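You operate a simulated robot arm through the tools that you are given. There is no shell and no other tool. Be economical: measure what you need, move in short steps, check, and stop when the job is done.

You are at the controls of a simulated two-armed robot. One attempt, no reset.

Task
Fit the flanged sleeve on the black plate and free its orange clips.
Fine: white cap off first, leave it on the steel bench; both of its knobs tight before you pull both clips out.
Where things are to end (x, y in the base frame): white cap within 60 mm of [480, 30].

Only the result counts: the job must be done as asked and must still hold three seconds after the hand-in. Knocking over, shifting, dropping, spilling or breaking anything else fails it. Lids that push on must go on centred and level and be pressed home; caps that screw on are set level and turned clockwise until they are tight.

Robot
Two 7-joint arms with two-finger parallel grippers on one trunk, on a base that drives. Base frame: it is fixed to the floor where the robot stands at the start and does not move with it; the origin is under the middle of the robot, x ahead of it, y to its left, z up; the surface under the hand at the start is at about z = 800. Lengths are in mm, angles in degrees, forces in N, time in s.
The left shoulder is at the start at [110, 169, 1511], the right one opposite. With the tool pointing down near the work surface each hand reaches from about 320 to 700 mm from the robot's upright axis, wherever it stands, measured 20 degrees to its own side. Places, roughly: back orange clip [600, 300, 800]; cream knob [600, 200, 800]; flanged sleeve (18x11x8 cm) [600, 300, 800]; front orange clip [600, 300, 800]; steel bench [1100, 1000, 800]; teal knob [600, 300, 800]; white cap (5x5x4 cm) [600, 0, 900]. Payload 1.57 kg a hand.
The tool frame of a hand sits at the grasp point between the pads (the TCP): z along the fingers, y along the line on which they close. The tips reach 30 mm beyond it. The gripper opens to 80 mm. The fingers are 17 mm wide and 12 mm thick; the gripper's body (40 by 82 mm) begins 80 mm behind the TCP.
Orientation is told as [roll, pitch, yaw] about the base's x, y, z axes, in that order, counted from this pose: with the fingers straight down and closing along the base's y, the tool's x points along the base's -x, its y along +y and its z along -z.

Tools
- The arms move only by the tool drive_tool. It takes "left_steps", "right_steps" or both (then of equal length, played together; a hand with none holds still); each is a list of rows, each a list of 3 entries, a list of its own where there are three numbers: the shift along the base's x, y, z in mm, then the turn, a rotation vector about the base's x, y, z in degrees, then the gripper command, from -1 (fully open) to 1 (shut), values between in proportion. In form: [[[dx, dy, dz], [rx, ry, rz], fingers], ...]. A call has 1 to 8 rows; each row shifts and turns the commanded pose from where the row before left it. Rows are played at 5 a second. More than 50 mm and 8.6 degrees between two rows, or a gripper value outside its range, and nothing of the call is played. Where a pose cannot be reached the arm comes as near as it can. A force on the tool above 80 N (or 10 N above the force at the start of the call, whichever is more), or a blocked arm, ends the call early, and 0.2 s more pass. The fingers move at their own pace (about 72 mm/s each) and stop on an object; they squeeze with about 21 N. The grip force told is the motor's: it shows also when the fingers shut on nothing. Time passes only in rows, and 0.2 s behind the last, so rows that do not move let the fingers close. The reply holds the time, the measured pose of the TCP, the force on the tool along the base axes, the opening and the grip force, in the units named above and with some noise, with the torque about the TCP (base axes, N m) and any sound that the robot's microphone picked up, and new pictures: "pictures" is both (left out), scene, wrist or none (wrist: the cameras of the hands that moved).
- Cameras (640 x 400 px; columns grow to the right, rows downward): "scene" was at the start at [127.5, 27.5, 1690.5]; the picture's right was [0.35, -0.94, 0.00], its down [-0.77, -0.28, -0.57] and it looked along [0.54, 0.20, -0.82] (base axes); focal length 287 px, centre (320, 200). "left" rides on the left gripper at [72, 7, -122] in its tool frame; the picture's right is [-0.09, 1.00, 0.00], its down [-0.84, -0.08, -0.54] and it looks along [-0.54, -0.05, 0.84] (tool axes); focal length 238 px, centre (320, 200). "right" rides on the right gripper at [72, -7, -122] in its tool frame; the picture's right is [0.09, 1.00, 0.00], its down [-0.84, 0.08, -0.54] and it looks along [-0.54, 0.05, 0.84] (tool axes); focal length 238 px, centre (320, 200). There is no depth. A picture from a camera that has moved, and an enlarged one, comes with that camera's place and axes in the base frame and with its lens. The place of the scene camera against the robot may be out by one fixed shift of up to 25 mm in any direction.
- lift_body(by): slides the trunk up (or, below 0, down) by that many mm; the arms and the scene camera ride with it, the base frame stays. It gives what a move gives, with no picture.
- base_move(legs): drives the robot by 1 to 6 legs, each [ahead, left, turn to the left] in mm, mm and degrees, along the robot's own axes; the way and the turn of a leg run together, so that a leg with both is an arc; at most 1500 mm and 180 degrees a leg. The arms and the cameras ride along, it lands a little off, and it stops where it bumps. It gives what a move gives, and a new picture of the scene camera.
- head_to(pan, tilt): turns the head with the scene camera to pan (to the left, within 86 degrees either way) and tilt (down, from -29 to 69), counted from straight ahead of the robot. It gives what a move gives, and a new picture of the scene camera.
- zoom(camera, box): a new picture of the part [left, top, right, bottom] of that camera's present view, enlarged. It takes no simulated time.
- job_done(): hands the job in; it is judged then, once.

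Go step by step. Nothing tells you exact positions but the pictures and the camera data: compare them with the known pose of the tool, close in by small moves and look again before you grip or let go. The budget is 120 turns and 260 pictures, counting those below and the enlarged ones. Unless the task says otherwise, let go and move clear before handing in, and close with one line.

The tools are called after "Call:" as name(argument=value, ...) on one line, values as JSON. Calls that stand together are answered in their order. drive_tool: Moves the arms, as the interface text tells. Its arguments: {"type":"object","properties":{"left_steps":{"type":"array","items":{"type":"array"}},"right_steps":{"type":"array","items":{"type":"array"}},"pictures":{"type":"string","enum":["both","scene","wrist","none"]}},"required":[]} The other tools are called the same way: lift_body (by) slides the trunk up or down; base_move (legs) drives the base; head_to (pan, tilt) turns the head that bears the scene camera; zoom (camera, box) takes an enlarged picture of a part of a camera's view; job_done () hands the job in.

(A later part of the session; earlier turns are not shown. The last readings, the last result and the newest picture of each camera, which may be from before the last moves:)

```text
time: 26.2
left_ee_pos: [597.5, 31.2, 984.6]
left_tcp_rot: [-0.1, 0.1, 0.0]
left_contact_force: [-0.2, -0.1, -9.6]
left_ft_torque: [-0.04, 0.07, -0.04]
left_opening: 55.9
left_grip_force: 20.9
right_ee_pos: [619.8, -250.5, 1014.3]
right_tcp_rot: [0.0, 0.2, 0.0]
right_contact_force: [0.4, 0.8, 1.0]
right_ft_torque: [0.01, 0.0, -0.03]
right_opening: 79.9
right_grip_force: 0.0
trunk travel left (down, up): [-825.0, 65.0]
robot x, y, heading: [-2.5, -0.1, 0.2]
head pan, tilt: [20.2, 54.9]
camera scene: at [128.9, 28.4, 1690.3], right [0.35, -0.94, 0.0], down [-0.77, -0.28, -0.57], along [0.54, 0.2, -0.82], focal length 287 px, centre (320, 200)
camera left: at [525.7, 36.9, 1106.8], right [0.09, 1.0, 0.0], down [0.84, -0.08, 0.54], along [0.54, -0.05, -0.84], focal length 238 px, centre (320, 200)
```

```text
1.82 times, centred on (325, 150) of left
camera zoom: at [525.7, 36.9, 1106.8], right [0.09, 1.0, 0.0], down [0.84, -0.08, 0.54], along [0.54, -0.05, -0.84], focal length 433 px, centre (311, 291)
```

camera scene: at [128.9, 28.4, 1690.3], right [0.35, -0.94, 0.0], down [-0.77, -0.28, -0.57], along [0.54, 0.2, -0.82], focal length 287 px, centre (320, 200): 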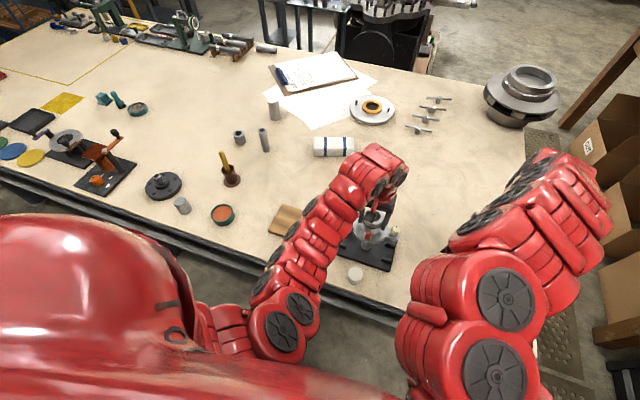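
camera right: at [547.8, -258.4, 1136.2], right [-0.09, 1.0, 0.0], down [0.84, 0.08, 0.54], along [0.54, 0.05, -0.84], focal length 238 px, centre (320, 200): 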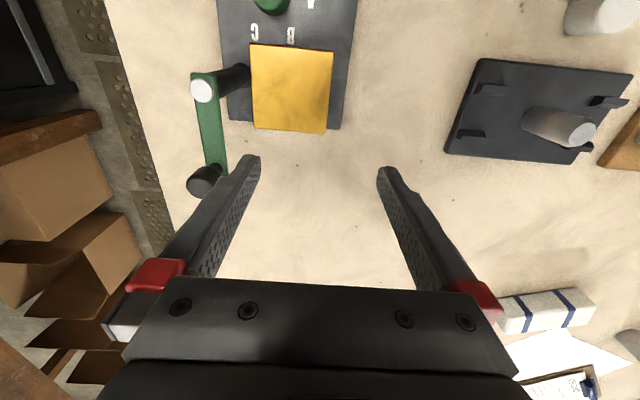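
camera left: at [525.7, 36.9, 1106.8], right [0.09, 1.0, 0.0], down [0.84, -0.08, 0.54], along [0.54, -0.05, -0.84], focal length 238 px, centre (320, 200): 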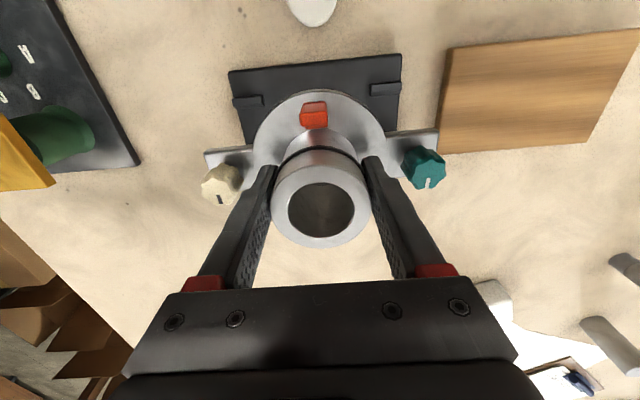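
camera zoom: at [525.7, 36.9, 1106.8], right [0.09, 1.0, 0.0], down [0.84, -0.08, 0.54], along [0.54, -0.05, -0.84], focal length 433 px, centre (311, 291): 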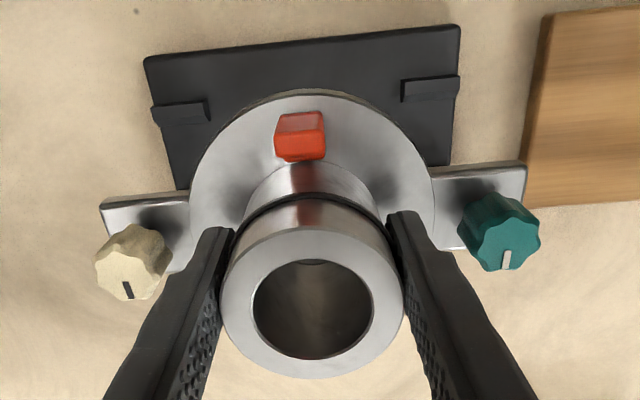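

Aligned within about a millimetre. I lower in steps, watching the force.

Call:
drive_tool(left_steps=[[[0, -1, -15], [0, 0, 0], 1], [[0, 0, -15], [0, 0, 0], 1], [[0, 0, -8], [0, 0, 0], 1], [[0, 0, 0], [0, 0, 0], 1]], pictures="none")

Call:
drive_tool(left_steps=[[[0, 0, -4], [0, 0, 0], 1], [[0, 0, -4], [0, 0, 0], 1], [[0, 0, -4], [0, 0, 0], 1]], pictures="both")

```text
time: 27.2
left_ee_pos: [596.6, 28.2, 947.4]
left_tcp_rot: [0.1, 0.2, 0.1]
left_contact_force: [0.0, -0.3, -8.8]
left_ft_torque: [0.02, 0.06, 0.04]
left_opening: 56.0
left_grip_force: 21.4
right_ee_pos: [621.1, -251.9, 1014.0]
right_tcp_rot: [0.0, 0.2, 0.0]
right_contact_force: [0.1, 0.9, -0.5]
right_ft_torque: [-0.01, -0.02, 0.01]
right_opening: 80.1
right_grip_force: 0.0
trunk travel left (down, up): [-825.0, 65.0]
robot x, y, heading: [-0.3, 2.4, 0.2]
head pan, tilt: [20.2, 54.9]
```

```text
time: 28.0
left_ee_pos: [598.5, 28.0, 934.4]
left_tcp_rot: [0.0, 0.0, 0.0]
left_contact_force: [0.2, 0.1, -10.0]
left_ft_torque: [-0.06, 0.04, 0.02]
left_opening: 56.0
left_grip_force: 21.5
right_ee_pos: [620.1, -253.4, 1014.3]
right_tcp_rot: [0.0, 0.2, 0.0]
right_contact_force: [-0.4, 0.9, -0.8]
right_ft_torque: [0.02, 0.0, -0.04]
right_opening: 80.3
right_grip_force: 0.1
trunk travel left (down, up): [-825.0, 65.0]
robot x, y, heading: [2.3, -1.3, 0.1]
head pan, tilt: [20.2, 54.9]
camera scene: at [128.9, 27.5, 1690.3], right [0.35, -0.94, 0.0], down [-0.77, -0.28, -0.57], along [0.54, 0.2, -0.82], focal length 287 px, centre (320, 200)
camera left: at [524.5, 34.8, 1057.2], right [0.09, 1.0, 0.0], down [0.84, -0.08, 0.54], along [0.54, -0.05, -0.84], focal length 238 px, centre (320, 200)
```

scene: 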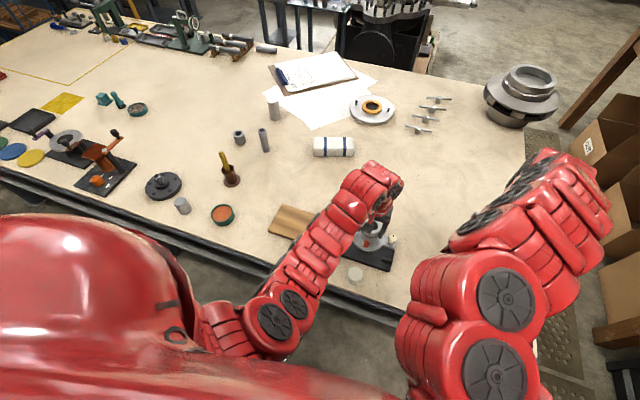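
left: 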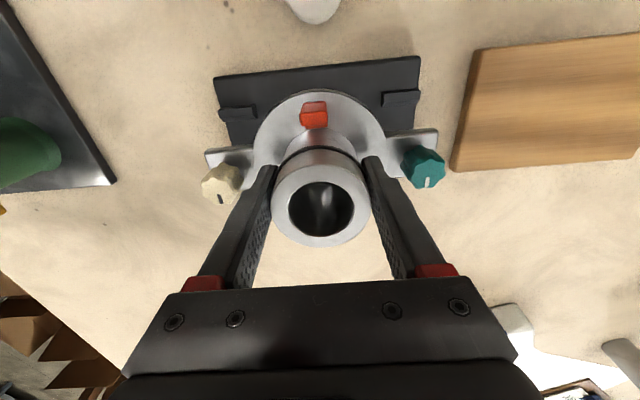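

Call:
zoom(camera="left", box=[265, 145, 375, 250])

Call:
drive_tool(left_steps=[[[0, 0, -4], [0, 0, 0], 1], [[0, 0, -4], [0, 0, 0], 1], [[0, 0, -4], [0, 0, 0], 1]], pictures="none")

Call:
zoom(camera="left", box=[265, 145, 375, 250])

```text
3.81 times, centred on (320, 198) of left
camera zoom: at [524.5, 34.8, 1057.2], right [0.09, 1.0, 0.0], down [0.84, -0.08, 0.54], along [0.54, -0.05, -0.84], focal length 908 px, centre (320, 210)
```

zoom: 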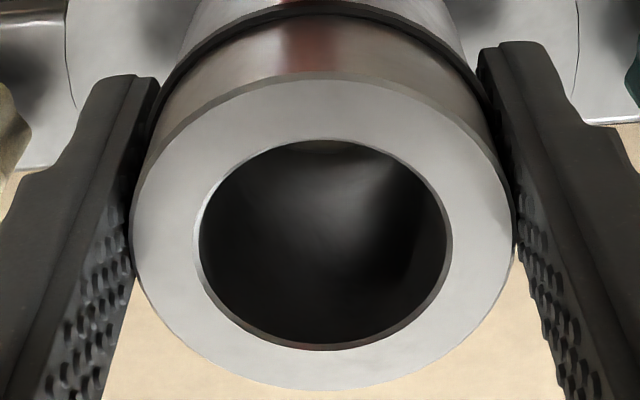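

```text
time: 28.8
left_ee_pos: [597.8, 26.6, 922.1]
left_tcp_rot: [-0.1, 0.2, 0.0]
left_contact_force: [-1.2, 0.0, -10.5]
left_ft_torque: [-0.03, 0.07, 0.0]
left_opening: 56.0
left_grip_force: 21.0
right_ee_pos: [619.4, -250.7, 1014.2]
right_tcp_rot: [0.0, 0.1, 0.0]
right_contact_force: [-0.6, 0.0, 0.0]
right_ft_torque: [-0.03, 0.0, 0.0]
right_opening: 79.7
right_grip_force: 0.1
trunk travel left (down, up): [-825.0, 65.0]
robot x, y, heading: [-1.7, -1.2, 0.0]
head pan, tilt: [20.2, 54.9]
```

```text
3.81 times, centred on (320, 198) of left
camera zoom: at [524.8, 34.0, 1044.6], right [0.09, 1.0, 0.0], down [0.84, -0.08, 0.54], along [0.54, -0.05, -0.84], focal length 908 px, centre (320, 210)
```

zoom: 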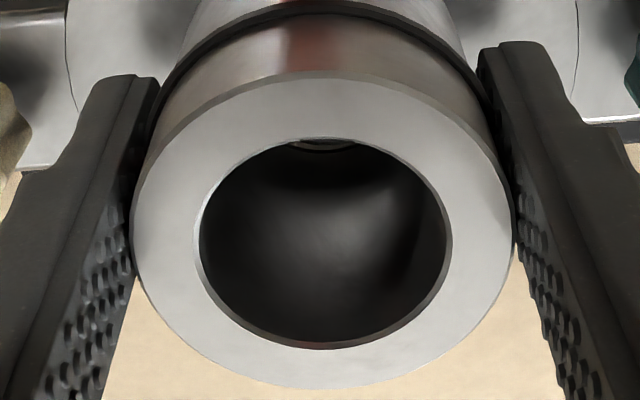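

The post top is showing inside the bore and there is no resistance. I keep lowering.

Call:
drive_tool(left_steps=[[[0, 0, -6], [0, 0, 0], 1], [[0, 0, -6], [0, 0, 0], 1], [[0, 0, -6], [0, 0, 0], 1], [[0, 0, 0], [0, 0, 0], 1]], pictures="wrist")

Call:
zoom(camera="left", box=[200, 60, 450, 250])

```text
time: 29.8
left_ee_pos: [597.6, 29.1, 905.9]
left_tcp_rot: [0.0, 0.1, -0.1]
left_contact_force: [-0.1, 0.5, -9.3]
left_ft_torque: [-0.03, 0.06, 0.0]
left_opening: 55.6
left_grip_force: 21.2
right_ee_pos: [619.9, -251.2, 1014.5]
right_tcp_rot: [0.0, 0.2, 0.0]
right_contact_force: [0.5, -0.1, -0.6]
right_ft_torque: [-0.01, 0.01, 0.0]
right_opening: 80.0
right_grip_force: 0.2
trunk travel left (down, up): [-825.0, 65.0]
robot x, y, heading: [0.3, 0.3, 0.2]
head pan, tilt: [20.2, 54.9]
camera left: at [524.4, 33.9, 1027.0], right [0.09, 1.0, 0.0], down [0.84, -0.08, 0.54], along [0.54, -0.05, -0.84], focal length 238 px, centre (320, 200)
```

left: 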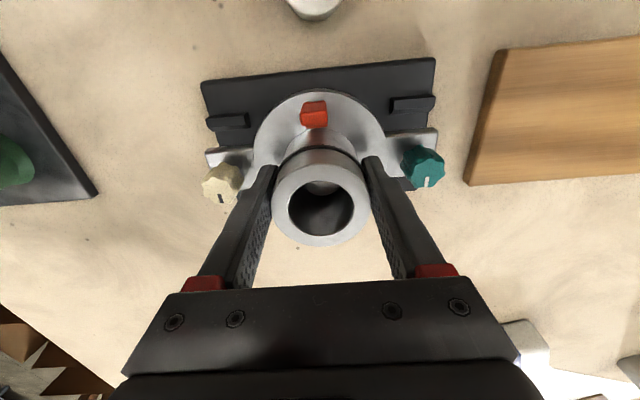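

```text
2.11 times, centred on (325, 155) of left
camera zoom: at [524.4, 33.9, 1027.0], right [0.09, 1.0, 0.0], down [0.84, -0.08, 0.54], along [0.54, -0.05, -0.84], focal length 502 px, centre (310, 295)
```

zoom: 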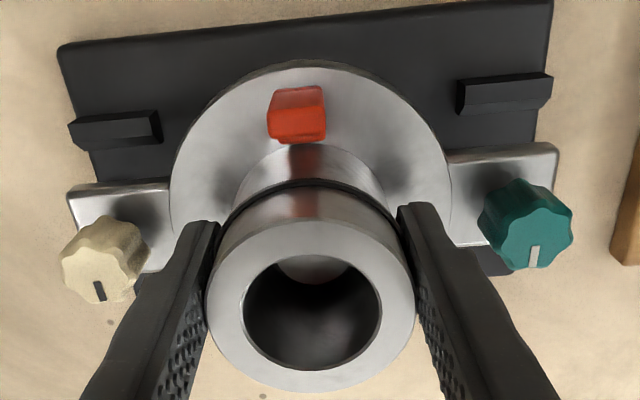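

Call:
drive_tool(left_steps=[[[0, 0, -5], [0, 0, 0], 1], [[0, 0, -5], [0, 0, 0], 1], [[0, 0, -4], [0, 0, 0], 1], [[0, 0, 0], [0, 0, 0], 1]], pictures="wrist")

Call:
zoom(camera="left", box=[190, 60, 450, 250])

```text
time: 30.8
left_ee_pos: [596.5, 28.1, 890.6]
left_tcp_rot: [0.0, -0.1, -0.1]
left_contact_force: [-0.7, 0.5, -9.8]
left_ft_torque: [0.01, 0.07, 0.0]
left_opening: 55.9
left_grip_force: 21.3
right_ee_pos: [619.5, -251.0, 1013.2]
right_tcp_rot: [0.0, 0.2, 0.0]
right_contact_force: [0.2, 0.2, 0.0]
right_ft_torque: [-0.02, 0.01, 0.01]
right_opening: 80.1
right_grip_force: 0.0
trunk travel left (down, up): [-825.0, 65.0]
robot x, y, heading: [-4.5, -0.1, 0.2]
head pan, tilt: [20.2, 54.9]
camera left: at [524.8, 34.4, 1013.1], right [0.09, 1.0, 0.0], down [0.84, -0.08, 0.54], along [0.54, -0.05, -0.84], focal length 238 px, centre (320, 200)
```

left: 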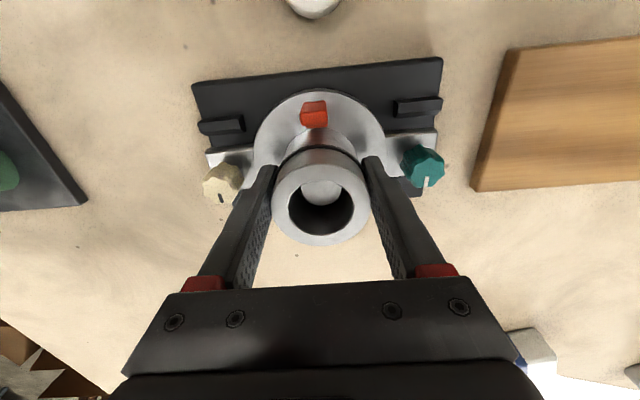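

```text
2.11 times, centred on (320, 155) of left
camera zoom: at [524.8, 34.4, 1013.1], right [0.09, 1.0, 0.0], down [0.84, -0.08, 0.54], along [0.54, -0.05, -0.84], focal length 502 px, centre (320, 295)
```

zoom: 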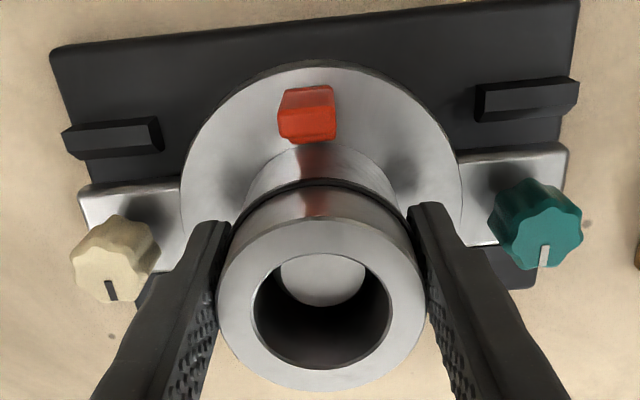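

Call:
drive_tool(left_steps=[[[0, 0, -4], [0, 0, 0], 1], [[0, 0, -4], [0, 0, 0], 1], [[0, 0, -3], [0, 0, 0], 1], [[0, 0, 0], [0, 0, 0], 1]], pictures="wrist")

```text
time: 31.8
left_ee_pos: [597.3, 27.5, 880.0]
left_tcp_rot: [-0.1, 0.1, 0.0]
left_contact_force: [0.7, -1.0, -10.1]
left_ft_torque: [0.02, 0.04, -0.01]
left_opening: 55.6
left_grip_force: 21.3
right_ee_pos: [620.0, -253.2, 1013.4]
right_tcp_rot: [0.0, 0.3, 0.1]
right_contact_force: [-0.1, 0.9, -0.1]
right_ft_torque: [0.01, -0.03, -0.01]
right_opening: 79.8
right_grip_force: 0.1
trunk travel left (down, up): [-825.0, 65.0]
robot x, y, heading: [-0.1, 2.4, -0.2]
head pan, tilt: [20.2, 54.9]
camera left: at [524.1, 34.8, 1002.0], right [0.09, 1.0, 0.0], down [0.84, -0.08, 0.54], along [0.54, -0.05, -0.84], focal length 238 px, centre (320, 200)
```

left: 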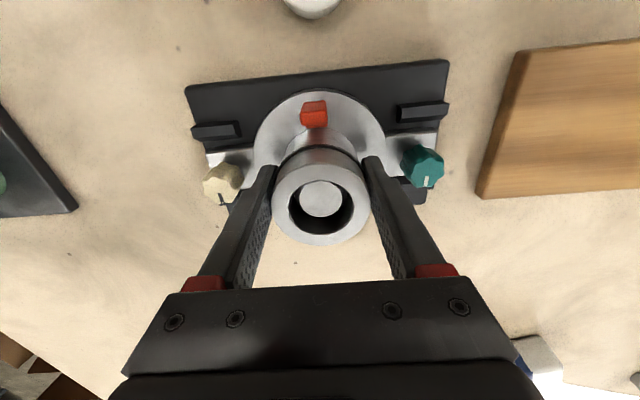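

Call:
drive_tool(left_steps=[[[0, 0, -3], [0, 0, 0], 1], [[0, 0, -2], [0, 0, 0], 1], [[0, 0, -2], [0, 0, 0], 1]], pictures="none")

Call:
zoom(camera="left", box=[180, 50, 460, 250])

```text
time: 32.6
left_ee_pos: [597.4, 28.1, 876.9]
left_tcp_rot: [-0.1, -0.3, 0.0]
left_contact_force: [-0.4, 2.1, 17.2]
left_ft_torque: [0.57, -0.06, 0.07]
left_opening: 56.1
left_grip_force: 21.5
right_ee_pos: [617.2, -250.8, 1015.7]
right_tcp_rot: [0.0, 0.0, 0.0]
right_contact_force: [0.2, 0.9, -0.5]
right_ft_torque: [0.0, -0.01, -0.01]
right_opening: 80.0
right_grip_force: 0.0
trunk travel left (down, up): [-825.0, 65.0]
robot x, y, heading: [1.1, 0.3, -0.1]
head pan, tilt: [20.2, 54.9]
```

```text
2.00 times, centred on (320, 150) of left
camera zoom: at [523.4, 35.0, 997.7], right [0.09, 1.0, 0.0], down [0.83, -0.08, 0.55], along [0.54, -0.05, -0.84], focal length 477 px, centre (320, 300)
```

zoom: 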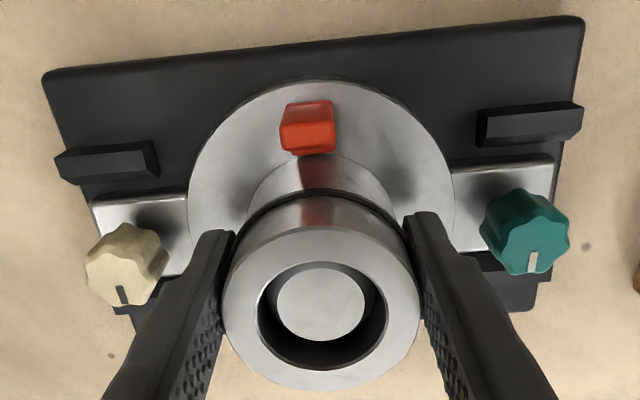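

Contact at TCP z ≈ 877. I check with the right wrist camera whether the flange is down.

Call:
zoom(camera="right", box=[430, 20, 640, 180])

Call:
zoom(camera="scene", box=[320, 200, 420, 290])

```text
2.50 times, centred on (535, 100) of right
camera zoom: at [546.5, -258.5, 1137.2], right [-0.09, 1.0, 0.0], down [0.84, 0.08, 0.54], along [0.54, 0.05, -0.84], focal length 596 px, centre (-218, 450)
```

zoom: 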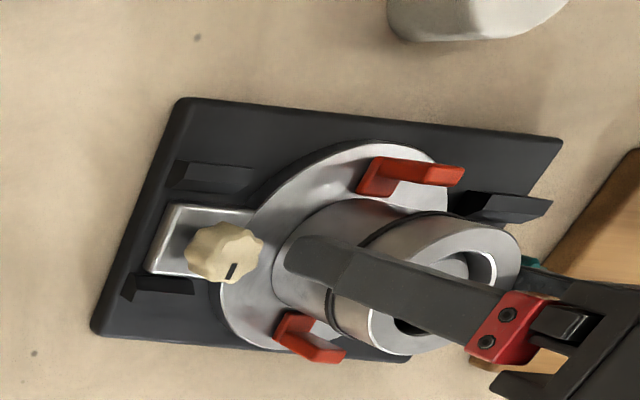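

```text
4.44 times, centred on (370, 245) of scene
camera zoom: at [125.2, 27.8, 1691.2], right [0.35, -0.94, 0.0], down [-0.77, -0.28, -0.58], along [0.54, 0.2, -0.82], focal length 1274 px, centre (98, 0)
```

zoom: 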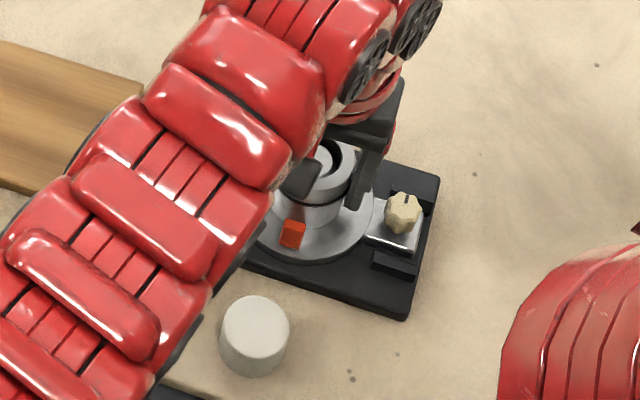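

The ear lies between its lugs. I press a little more to confirm it is seated.

Call:
drive_tool(left_steps=[[[0, 0, -1], [0, 0, 0], 1], [[0, 0, -1], [0, 0, 0], 1]], pictures="none")

```text
time: 33.2
left_ee_pos: [596.5, 28.5, 872.8]
left_tcp_rot: [0.0, 0.0, -0.1]
left_contact_force: [3.6, 3.8, 15.8]
left_ft_torque: [0.53, -0.19, 0.01]
left_opening: 55.9
left_grip_force: 20.5
right_ee_pos: [617.4, -251.4, 1014.6]
right_tcp_rot: [-0.1, 0.0, 0.0]
right_contact_force: [-0.2, 0.1, -0.7]
right_ft_torque: [0.03, -0.01, 0.04]
right_opening: 79.8
right_grip_force: 0.1
trunk travel left (down, up): [-825.0, 65.0]
robot x, y, heading: [-0.9, -0.1, -0.1]
head pan, tilt: [20.2, 54.9]
```

Call:
zoom(camera="left", box=[180, 50, 460, 250])

Call:
zoom(camera="right", box=[430, 20, 640, 180])

```text
2.00 times, centred on (320, 150) of left
camera zoom: at [523.0, 34.8, 994.8], right [0.09, 1.0, 0.0], down [0.84, -0.08, 0.54], along [0.54, -0.05, -0.84], focal length 477 px, centre (320, 300)
```

zoom: 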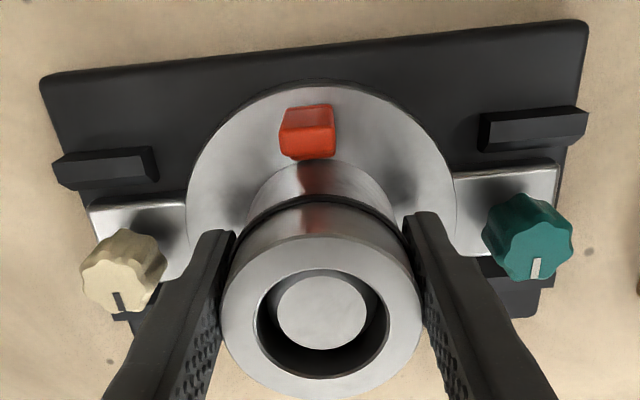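

```text
2.50 times, centred on (535, 100) of right
camera zoom: at [546.9, -258.8, 1136.5], right [-0.09, 1.0, 0.0], down [0.84, 0.08, 0.54], along [0.54, 0.05, -0.84], focal length 596 px, centre (-218, 450)
```

zoom: 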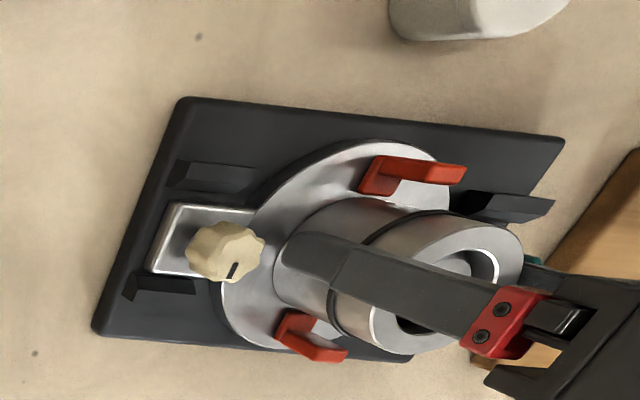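

Call:
zoom(camera="left", box=[380, 90, 460, 220])

Call:
zoom(camera="left", box=[190, 110, 280, 220])

```text
3.08 times, centred on (420, 155) of left
camera zoom: at [523.0, 34.8, 994.8], right [0.09, 1.0, 0.0], down [0.84, -0.08, 0.54], along [0.54, -0.05, -0.84], focal length 733 px, centre (12, 338)
```

zoom: 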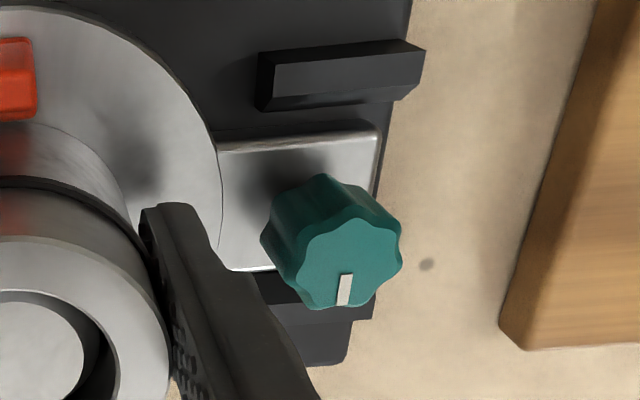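

```text
3.64 times, centred on (235, 165) of left
camera zoom: at [523.0, 34.8, 994.8], right [0.09, 1.0, 0.0], down [0.84, -0.08, 0.54], along [0.54, -0.05, -0.84], focal length 867 px, centre (629, 327)
```

zoom: 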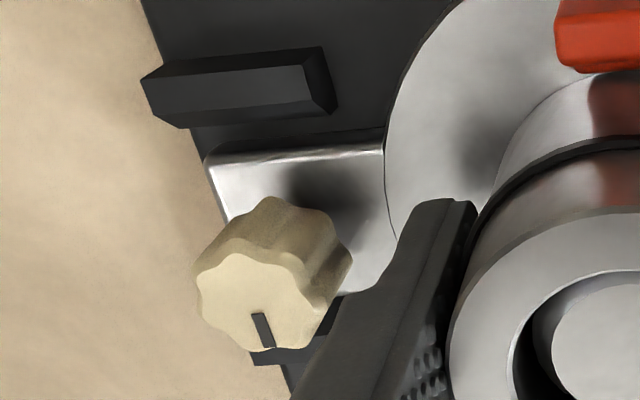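

The tube top and the post top read at equal height, as on the board (z ≈ 885), and both ears lie inside their lugs, so it is seated. I release and rise.

Call:
drive_tool(left_steps=[[[0, 0, 1], [0, 0, 0], 1], [[0, 0, 0], [0, 0, 0], 0], [[0, 0, 0], [0, 0, 0], -1], [[0, 0, 0], [0, 0, 0], -1], [[0, 0, 20], [0, 0, 0], -1], [[0, 0, 30], [0, 0, 0], -1], [[0, 0, 30], [0, 0, 0], -1], [[0, 0, 0], [0, 0, 0], -1]], pictures="wrist")

Call:
zoom(camera="left", box=[200, 50, 440, 210])

Call:
zoom(camera="right", box=[430, 20, 640, 180])

```text
time: 35.0
left_ee_pos: [595.9, 31.6, 952.2]
left_tcp_rot: [0.0, 0.1, -0.1]
left_contact_force: [-0.4, 0.4, -0.2]
left_ft_torque: [-0.02, 0.0, -0.02]
left_opening: 80.0
left_grip_force: 0.1
right_ee_pos: [619.8, -251.3, 1014.5]
right_tcp_rot: [0.0, 0.1, -0.1]
right_contact_force: [0.1, -0.3, 0.2]
right_ft_torque: [-0.03, -0.01, 0.0]
right_opening: 80.2
right_grip_force: 0.1
trunk travel left (down, up): [-825.0, 65.0]
robot x, y, heading: [-2.2, 0.1, 0.1]
head pan, tilt: [20.2, 54.9]
camera left: at [522.1, 37.2, 1074.1], right [0.09, 1.0, 0.0], down [0.84, -0.08, 0.54], along [0.54, -0.05, -0.84], focal length 238 px, centre (320, 200)
```

left: 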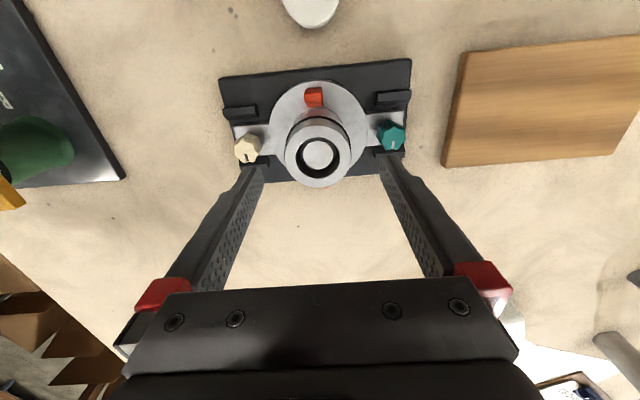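

```text
2.50 times, centred on (320, 130) of left
camera zoom: at [522.1, 37.2, 1074.1], right [0.09, 1.0, 0.0], down [0.84, -0.08, 0.54], along [0.54, -0.05, -0.84], focal length 596 px, centre (320, 375)
```

zoom: 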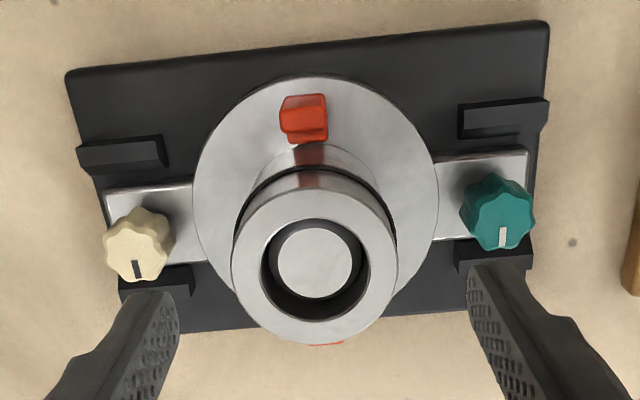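

```text
2.50 times, centred on (535, 100) of right
camera zoom: at [548.3, -258.2, 1135.9], right [-0.09, 1.0, 0.0], down [0.84, 0.08, 0.54], along [0.54, 0.05, -0.84], focal length 596 px, centre (-218, 450)
```

zoom: 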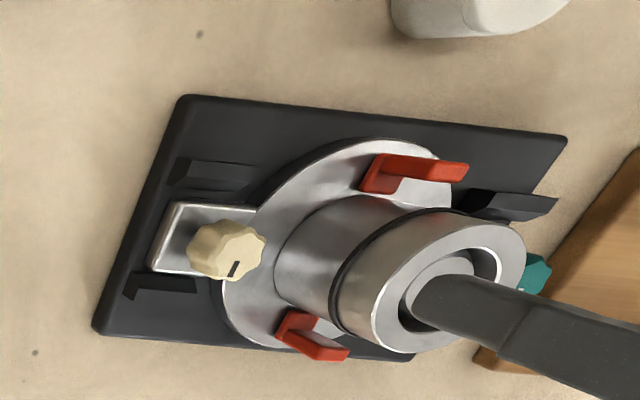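

Seated and centred on the post. The knobs are near (598.5, −40) cream and (598.5, 98.6) teal. I take the left hand over the teal knob and pre-turn it counter-clockwise for a full clockwise stroke.

Call:
drive_tool(left_steps=[[[1, 24, 0], [0, 0, 8], -0.4], [[1, 24, 0], [0, 0, 8], -0.4], [[1, 20, 0], [0, 0, 8], -0.4], [[0, 0, 0], [0, 0, 8], -0.4], [[0, 0, 0], [0, 0, 8], -0.4], [[0, 0, 0], [0, 0, 8], -0.4], [[0, 0, 0], [0, 0, 8], -0.4], [[0, 0, 0], [0, 0, 4], -0.4]])

```text
time: 36.8
left_ee_pos: [600.2, 95.4, 953.5]
left_tcp_rot: [-0.1, 0.0, 60.1]
left_contact_force: [0.5, -0.1, -0.4]
left_ft_torque: [0.03, -0.02, 0.02]
left_opening: 55.9
left_grip_force: 0.0
right_ee_pos: [619.0, -252.2, 1016.0]
right_tcp_rot: [0.0, 0.1, 0.0]
right_contact_force: [0.4, -0.1, 1.2]
right_ft_torque: [0.02, 0.0, 0.0]
right_opening: 80.0
right_grip_force: 0.1
trunk travel left (down, up): [-825.0, 65.0]
robot x, y, heading: [1.9, 1.8, 0.0]
head pan, tilt: [20.2, 54.9]
camera scene: at [127.5, 27.4, 1690.5], right [0.35, -0.94, 0.0], down [-0.77, -0.28, -0.57], along [0.54, 0.2, -0.82], focal length 287 px, centre (320, 200)
camera left: at [557.1, 36.5, 1074.5], right [-0.82, 0.58, 0.0], down [0.48, 0.69, 0.54], along [0.31, 0.44, -0.84], focal length 238 px, centre (320, 200)
```

scene: 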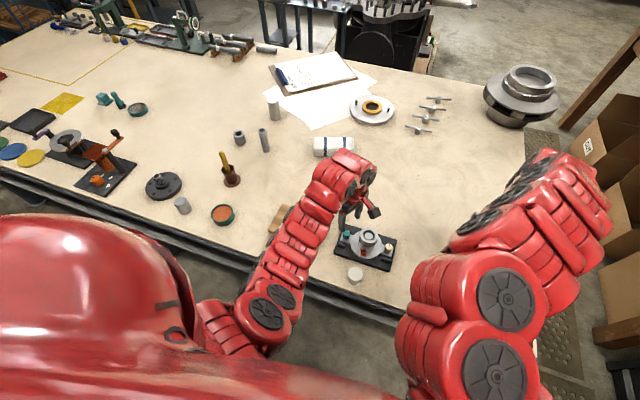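
left: 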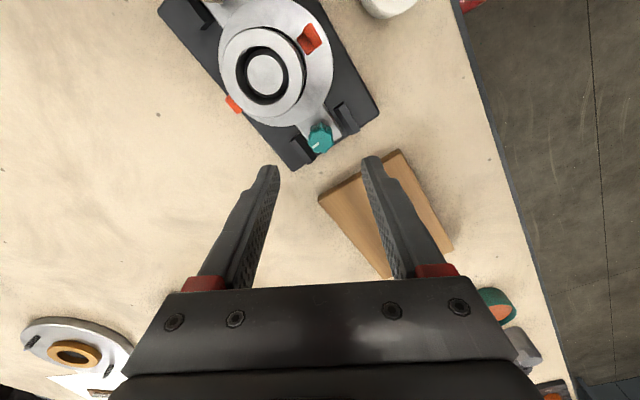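

Call:
drive_tool(left_steps=[[[0, 1, -25], [0, 0, 0], -0.4], [[0, 1, -25], [0, 0, 0], -0.4], [[0, 0, 0], [0, 0, 0], -0.4]], pictures="wrist")

Call:
zoom(camera="left", box=[240, 90, 400, 210])

```text
time: 37.6
left_ee_pos: [600.5, 96.7, 903.2]
left_tcp_rot: [-0.1, 0.0, 60.0]
left_contact_force: [0.5, -0.7, -0.7]
left_ft_torque: [0.01, 0.0, 0.01]
left_opening: 56.1
left_grip_force: 0.1
right_ee_pos: [618.3, -252.4, 1013.7]
right_tcp_rot: [0.1, 0.1, 0.0]
right_contact_force: [-0.7, -0.3, -0.5]
right_ft_torque: [0.0, 0.0, -0.04]
right_opening: 80.1
right_grip_force: 0.0
trunk travel left (down, up): [-825.0, 65.0]
robot x, y, heading: [3.1, 0.2, -0.1]
head pan, tilt: [20.2, 54.9]
camera left: at [558.1, 38.3, 1025.3], right [-0.82, 0.58, 0.0], down [0.49, 0.69, 0.54], along [0.31, 0.44, -0.84], focal length 238 px, centre (320, 200)
```

left: 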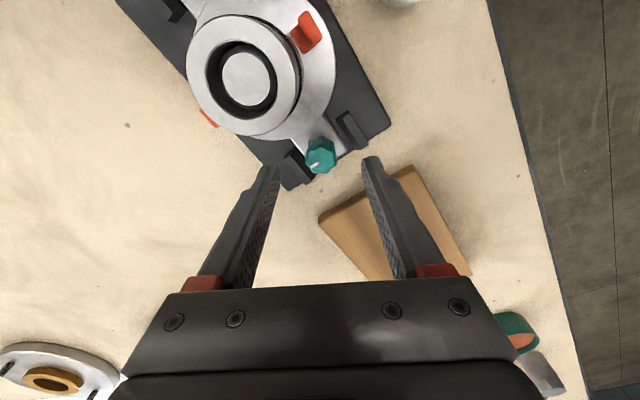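

```text
3.33 times, centred on (320, 150) of left
camera zoom: at [558.1, 38.3, 1025.3], right [-0.82, 0.58, 0.0], down [0.49, 0.69, 0.54], along [0.31, 0.44, -0.84], focal length 794 px, centre (320, 367)
```

zoom: 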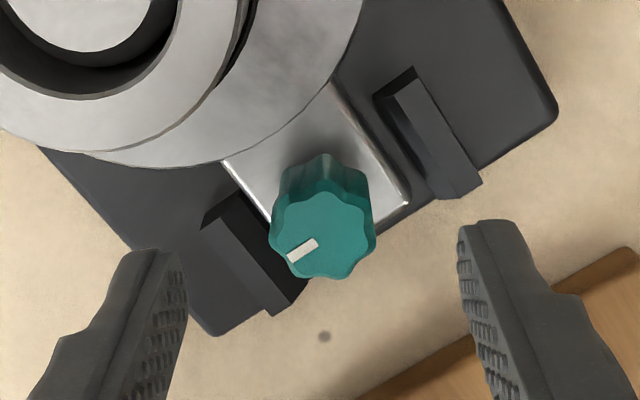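

I correct to the knob axis (599.5, 98.8) and lower so the tips stay just above the lugs.

Call:
drive_tool(left_steps=[[[-1, 2, -12], [0, 0, 0], -0.4], [[0, 0, -12], [0, 0, 0], -0.4], [[0, 0, -7], [0, 0, 0], -0.4], [[0, 0, 0], [0, 0, 0], -0.4]], pictures="wrist")

Call:
zoom(camera="left", box=[240, 110, 400, 230])

Call:
zoom(camera="right", box=[430, 20, 640, 180])

```text
time: 38.6
left_ee_pos: [598.0, 100.6, 870.5]
left_tcp_rot: [0.0, 0.0, 60.1]
left_contact_force: [-0.2, -0.3, -0.8]
left_ft_torque: [0.0, 0.0, 0.01]
left_opening: 55.8
left_grip_force: 0.0
right_ee_pos: [619.1, -251.9, 1014.9]
right_tcp_rot: [0.1, 0.1, 0.0]
right_contact_force: [0.6, 0.7, 0.2]
right_ft_torque: [0.0, -0.03, 0.01]
right_opening: 80.0
right_grip_force: 0.1
trunk travel left (down, up): [-825.0, 65.0]
robot x, y, heading: [-3.0, -1.3, -0.1]
head pan, tilt: [20.2, 54.9]
camera left: at [556.3, 40.9, 993.4], right [-0.82, 0.58, 0.0], down [0.49, 0.69, 0.54], along [0.31, 0.44, -0.84], focal length 238 px, centre (320, 200)
```

left: 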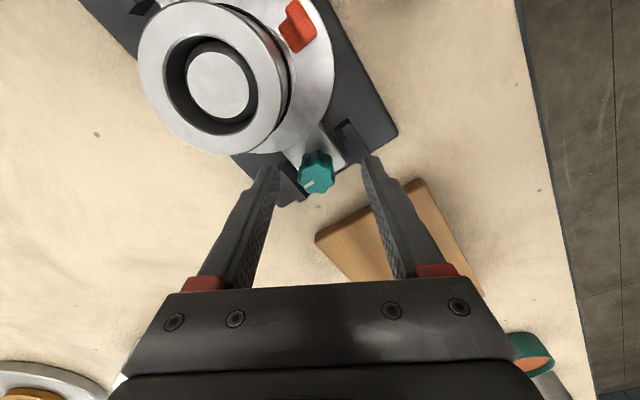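

```text
3.33 times, centred on (320, 170) of left
camera zoom: at [556.3, 40.9, 993.4], right [-0.82, 0.58, 0.0], down [0.49, 0.69, 0.54], along [0.31, 0.44, -0.84], focal length 794 px, centre (320, 300)
```

zoom: 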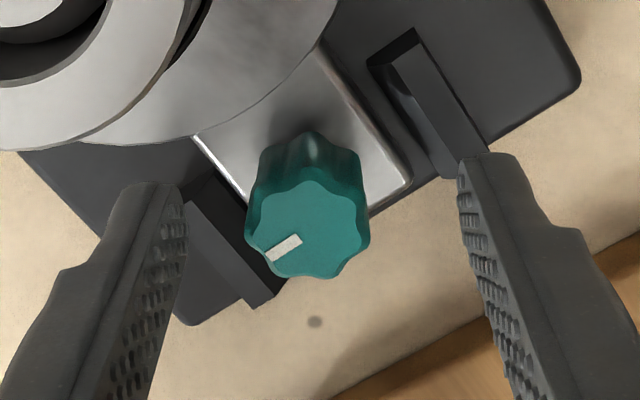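

```text
2.50 times, centred on (535, 100) of right
camera zoom: at [548.0, -258.9, 1135.9], right [-0.09, 1.0, 0.0], down [0.84, 0.08, 0.54], along [0.54, 0.05, -0.84], focal length 596 px, centre (-218, 450)
```

zoom: 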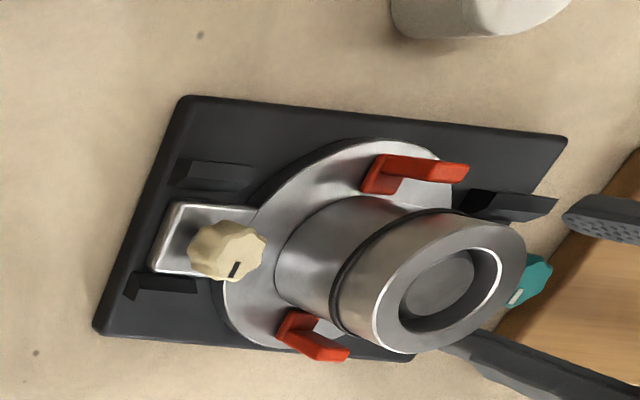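

Call:
drive_tool(left_steps=[[[1.8, -1.8, -2], [0, 0, 0], -0.4], [[0, 0, -1], [0, 0, 0], 0], [[0, 0, 0], [0, 0, 0], 1], [[0, 0, 0], [0, 0, 0], 1], [[0, 0, 0], [0, 0, 0], 1]], pictures="wrist")

```text
time: 39.8
left_ee_pos: [600.3, 97.4, 868.1]
left_tcp_rot: [0.0, 0.1, 59.9]
left_contact_force: [-0.5, -0.3, -0.4]
left_ft_torque: [-0.08, 0.03, 0.01]
left_opening: 24.3
left_grip_force: 20.9
right_ee_pos: [619.0, -251.5, 1015.1]
right_tcp_rot: [0.0, 0.1, 0.0]
right_contact_force: [0.4, -0.2, 0.2]
right_ft_torque: [0.01, 0.0, -0.02]
right_opening: 80.2
right_grip_force: 0.0
trunk travel left (down, up): [-825.0, 65.0]
robot x, y, heading: [-0.0, 3.7, -0.1]
head pan, tilt: [20.2, 54.9]
camera left: at [558.0, 38.8, 990.2], right [-0.82, 0.58, 0.0], down [0.49, 0.69, 0.54], along [0.31, 0.44, -0.84], focal length 238 px, centre (320, 200)
```

left: 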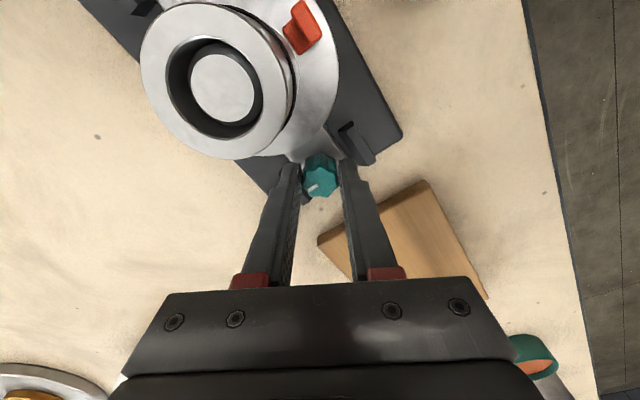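

Gripped the teal knob. Now turning clockwise, watching the torque.

Call:
drive_tool(left_steps=[[[0, 0, 0], [0, 0, -8], 1], [[0, 0, 0], [0, 0, -8], 1], [[0, 0, 0], [0, 0, -8], 1], [[0, 0, 0], [0, 0, -8], 1]], pictures="wrist")

```text
time: 40.8
left_ee_pos: [599.9, 98.1, 869.6]
left_tcp_rot: [0.0, 0.0, 27.9]
left_contact_force: [2.0, -1.5, -0.1]
left_ft_torque: [0.25, -0.44, 0.02]
left_opening: 24.5
left_grip_force: 20.9
right_ee_pos: [619.8, -253.4, 1014.7]
right_tcp_rot: [-0.1, 0.1, 0.0]
right_contact_force: [-0.1, 0.2, 0.2]
right_ft_torque: [0.01, -0.04, 0.01]
right_opening: 79.7
right_grip_force: 0.1
trunk travel left (down, up): [-825.0, 65.0]
robot x, y, heading: [2.7, 2.0, -0.2]
head pan, tilt: [20.2, 54.9]
camera left: at [532.7, 70.2, 990.2], right [-0.38, 0.92, 0.0], down [0.78, 0.32, 0.54], along [0.5, 0.21, -0.84], focal length 238 px, centre (320, 200)
```

left: 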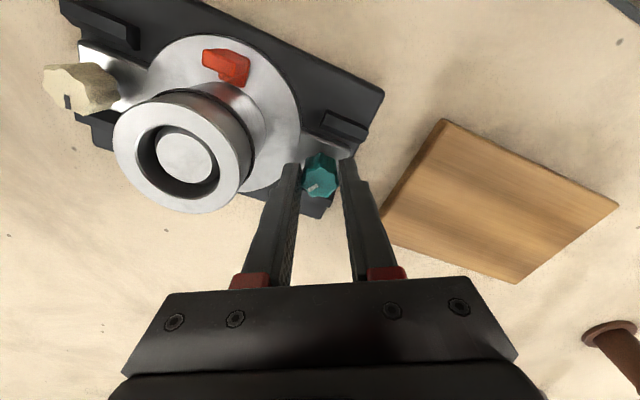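

The knob follows with little torque. I keep turning.

Call:
drive_tool(left_steps=[[[0, 0, 0], [0, 0, -8], 1], [[0, 0, 0], [0, 0, -8], 1], [[0, 0, 0], [0, 0, -8], 1], [[0, 0, 0], [0, 0, -8], 1], [[0, 0, 0], [0, 0, -8], 1], [[0, 0, 0], [0, 0, -8], 1], [[0, 0, 0], [0, 0, -8], 1]], pictures="wrist")

```text
time: 42.4
left_ee_pos: [600.1, 97.7, 868.4]
left_tcp_rot: [0.1, 0.0, -28.1]
left_contact_force: [1.0, -0.5, 0.3]
left_ft_torque: [0.04, 0.07, -0.01]
left_opening: 24.6
left_grip_force: 20.5
right_ee_pos: [619.3, -250.9, 1014.5]
right_tcp_rot: [0.0, 0.1, 0.0]
right_contact_force: [0.2, -1.3, -0.7]
right_ft_torque: [0.01, 0.0, -0.01]
right_opening: 80.2
right_grip_force: 0.0
trunk travel left (down, up): [-825.0, 65.0]
robot x, y, heading: [2.1, 1.7, 0.2]
head pan, tilt: [20.2, 54.9]
camera left: at [538.8, 138.0, 990.3], right [0.55, 0.83, 0.0], down [0.7, -0.46, 0.54], along [0.45, -0.3, -0.84], focal length 238 px, centre (320, 200)
```

left: 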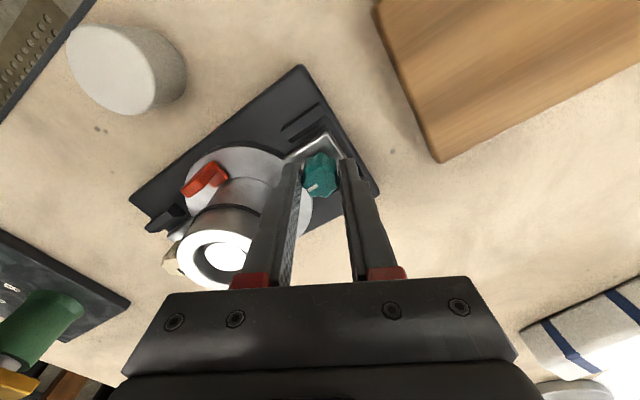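

Call:
drive_tool(left_steps=[[[0, 0, 0], [0, 0, -8], 1], [[0, 0, 0], [0, 0, -8], 1], [[0, 0, 0], [0, 0, -8], 1], [[0, 0, 0], [0, 0, -8], 1], [[0, 0, 0], [0, 0, -8], 1], [[0, 0, 0], [0, 0, -8], 1], [[0, 0, 0], [0, 0, -8], 1]], pictures="wrist")

```text
time: 44.0
left_ee_pos: [600.9, 98.2, 869.0]
left_tcp_rot: [-0.1, 0.0, -84.1]
left_contact_force: [-1.4, 0.5, 0.1]
left_ft_torque: [0.49, -0.05, 0.01]
left_opening: 24.4
left_grip_force: 21.0
right_ee_pos: [618.9, -251.7, 1013.9]
right_tcp_rot: [0.0, 0.2, 0.0]
right_contact_force: [-0.5, 0.6, -0.3]
right_ft_torque: [-0.01, 0.01, 0.01]
right_opening: 80.0
right_grip_force: 0.0
trunk travel left (down, up): [-825.0, 65.0]
robot x, y, heading: [-1.6, 1.5, -0.0]
head pan, tilt: [20.2, 54.9]
camera left: at [598.6, 170.7, 990.2], right [1.0, 0.01, 0.0], down [0.01, -0.84, 0.54], along [0.0, -0.54, -0.84], focal length 238 px, centre (320, 200)
```

left: 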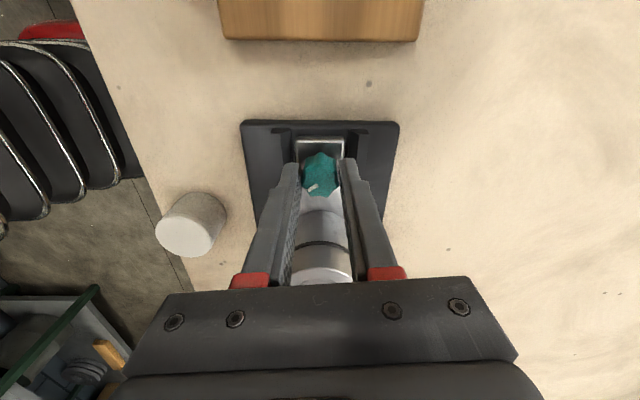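

Call:
drive_tool(left_steps=[[[0, 0, 0], [0, 0, -8], 1], [[0, 0, 0], [0, 0, -8], 1], [[0, 0, 0], [0, 0, -8], 1], [[0, 0, 0], [0, 0, -8], 1], [[0, 0, 0], [0, 0, -8], 1], [[0, 0, 0], [0, 0, -8], 1]], pictures="both")

```text
time: 45.4
left_ee_pos: [601.0, 97.5, 869.1]
left_tcp_rot: [0.0, 0.0, -132.2]
left_contact_force: [-1.1, -0.8, 0.0]
left_ft_torque: [0.04, -0.03, 0.15]
left_opening: 24.5
left_grip_force: 21.4
right_ee_pos: [619.0, -251.2, 1014.5]
right_tcp_rot: [0.0, 0.1, 0.0]
right_contact_force: [0.0, -0.5, 0.1]
right_ft_torque: [0.02, 0.03, -0.03]
right_opening: 80.0
right_grip_force: 0.0
trunk travel left (down, up): [-825.0, 65.0]
robot x, y, heading: [1.5, 2.2, 0.2]
head pan, tilt: [20.2, 54.9]
camera scene: at [127.6, 27.3, 1690.5], right [0.35, -0.94, 0.0], down [-0.77, -0.28, -0.57], along [0.54, 0.2, -0.82], focal length 287 px, centre (320, 200)
camera left: at [652.7, 146.7, 990.5], right [0.68, -0.74, 0.0], down [-0.62, -0.57, 0.54], along [-0.4, -0.37, -0.84], focal length 238 px, centre (320, 200)
```

scene: 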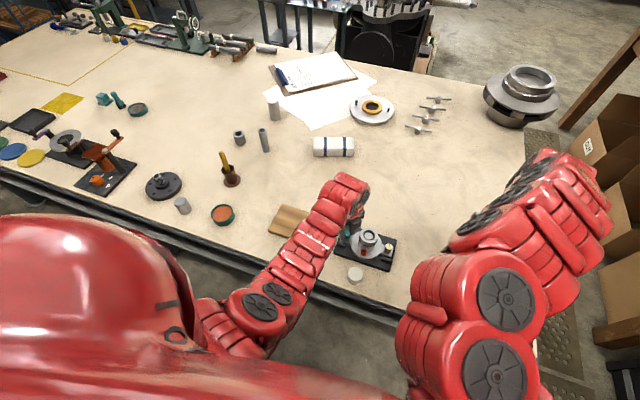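
left: 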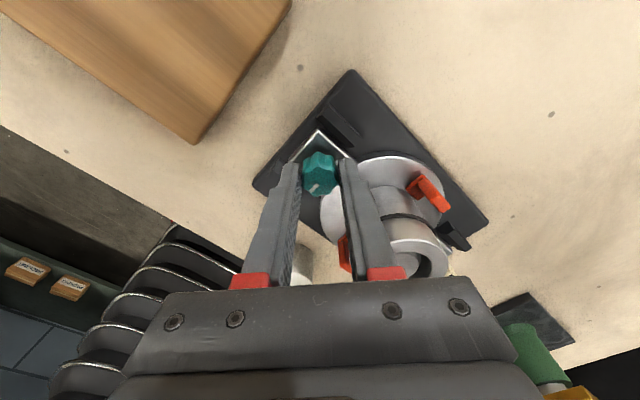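

Torque about z begins to show (0.15). I go on in smaller steps.

Call:
drive_tool(left_steps=[[[0, 0, 0], [0, 0, -6], 1], [[0, 0, 0], [0, 0, -6], 1], [[0, 0, 0], [0, 0, -6], 1]], pictures="wrist")

```text
time: 46.2
left_ee_pos: [601.4, 98.2, 868.3]
left_tcp_rot: [0.0, -0.1, -150.0]
left_contact_force: [-0.9, 0.3, 1.8]
left_ft_torque: [0.04, 0.07, 0.15]
left_opening: 24.4
left_grip_force: 21.0
right_ee_pos: [618.0, -252.8, 1014.2]
right_tcp_rot: [0.1, 0.0, 0.0]
right_contact_force: [0.3, 0.6, -0.1]
right_ft_torque: [-0.01, 0.0, -0.03]
right_opening: 79.9
right_grip_force: 0.1
trunk travel left (down, up): [-825.0, 65.0]
robot x, y, heading: [-3.3, 0.3, -0.2]
head pan, tilt: [20.2, 54.9]
camera left: at [665.1, 127.9, 990.4], right [0.42, -0.91, 0.0], down [-0.76, -0.35, 0.54], along [-0.49, -0.23, -0.84], focal length 238 px, centre (320, 200)
```

left: 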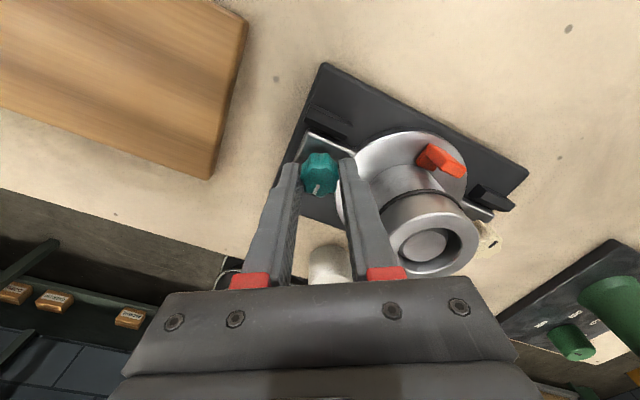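

Call:
zoom(camera="left", box=[280, 140, 360, 210])

Call:
drive_tool(left_steps=[[[0, 0, 0], [0, 0, -6], 1], [[0, 0, 0], [0, 0, -6], 1]], pictures="none")

Call:
zoom(camera="left", box=[280, 140, 360, 210])

```text
5.71 times, centred on (320, 175) of left
camera zoom: at [665.1, 127.9, 990.4], right [0.42, -0.91, 0.0], down [-0.76, -0.35, 0.54], along [-0.49, -0.23, -0.84], focal length 1362 px, centre (320, 343)
```

zoom: 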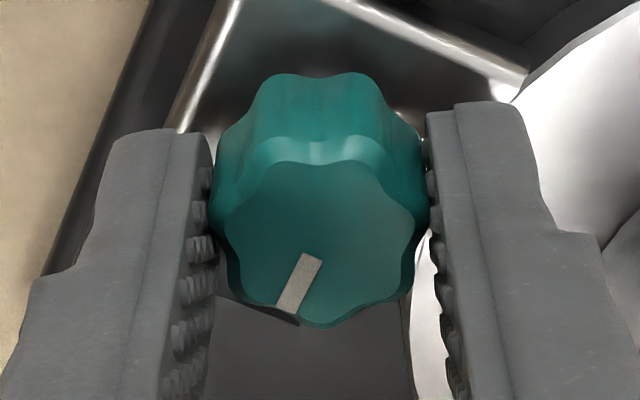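

```text
time: 46.8
left_ee_pos: [599.4, 97.9, 868.2]
left_tcp_rot: [0.1, 0.0, -162.1]
left_contact_force: [1.2, 0.0, 2.6]
left_ft_torque: [0.1, 0.22, 0.23]
left_opening: 24.5
left_grip_force: 21.0
right_ee_pos: [620.2, -251.9, 1014.4]
right_tcp_rot: [0.0, 0.1, 0.0]
right_contact_force: [-0.6, -0.2, -1.0]
right_ft_torque: [0.02, 0.0, 0.01]
right_opening: 80.1
right_grip_force: 0.0
trunk travel left (down, up): [-825.0, 65.0]
robot x, y, heading: [0.7, 1.1, -0.0]
head pan, tilt: [20.2, 54.9]
```

```text
5.71 times, centred on (320, 175) of left
camera zoom: at [669.6, 113.4, 990.0], right [0.22, -0.98, 0.0], down [-0.82, -0.18, 0.54], along [-0.53, -0.12, -0.84], focal length 1362 px, centre (320, 343)
```

zoom: 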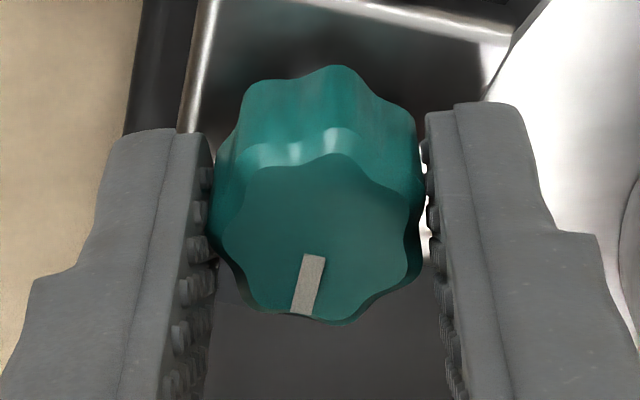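

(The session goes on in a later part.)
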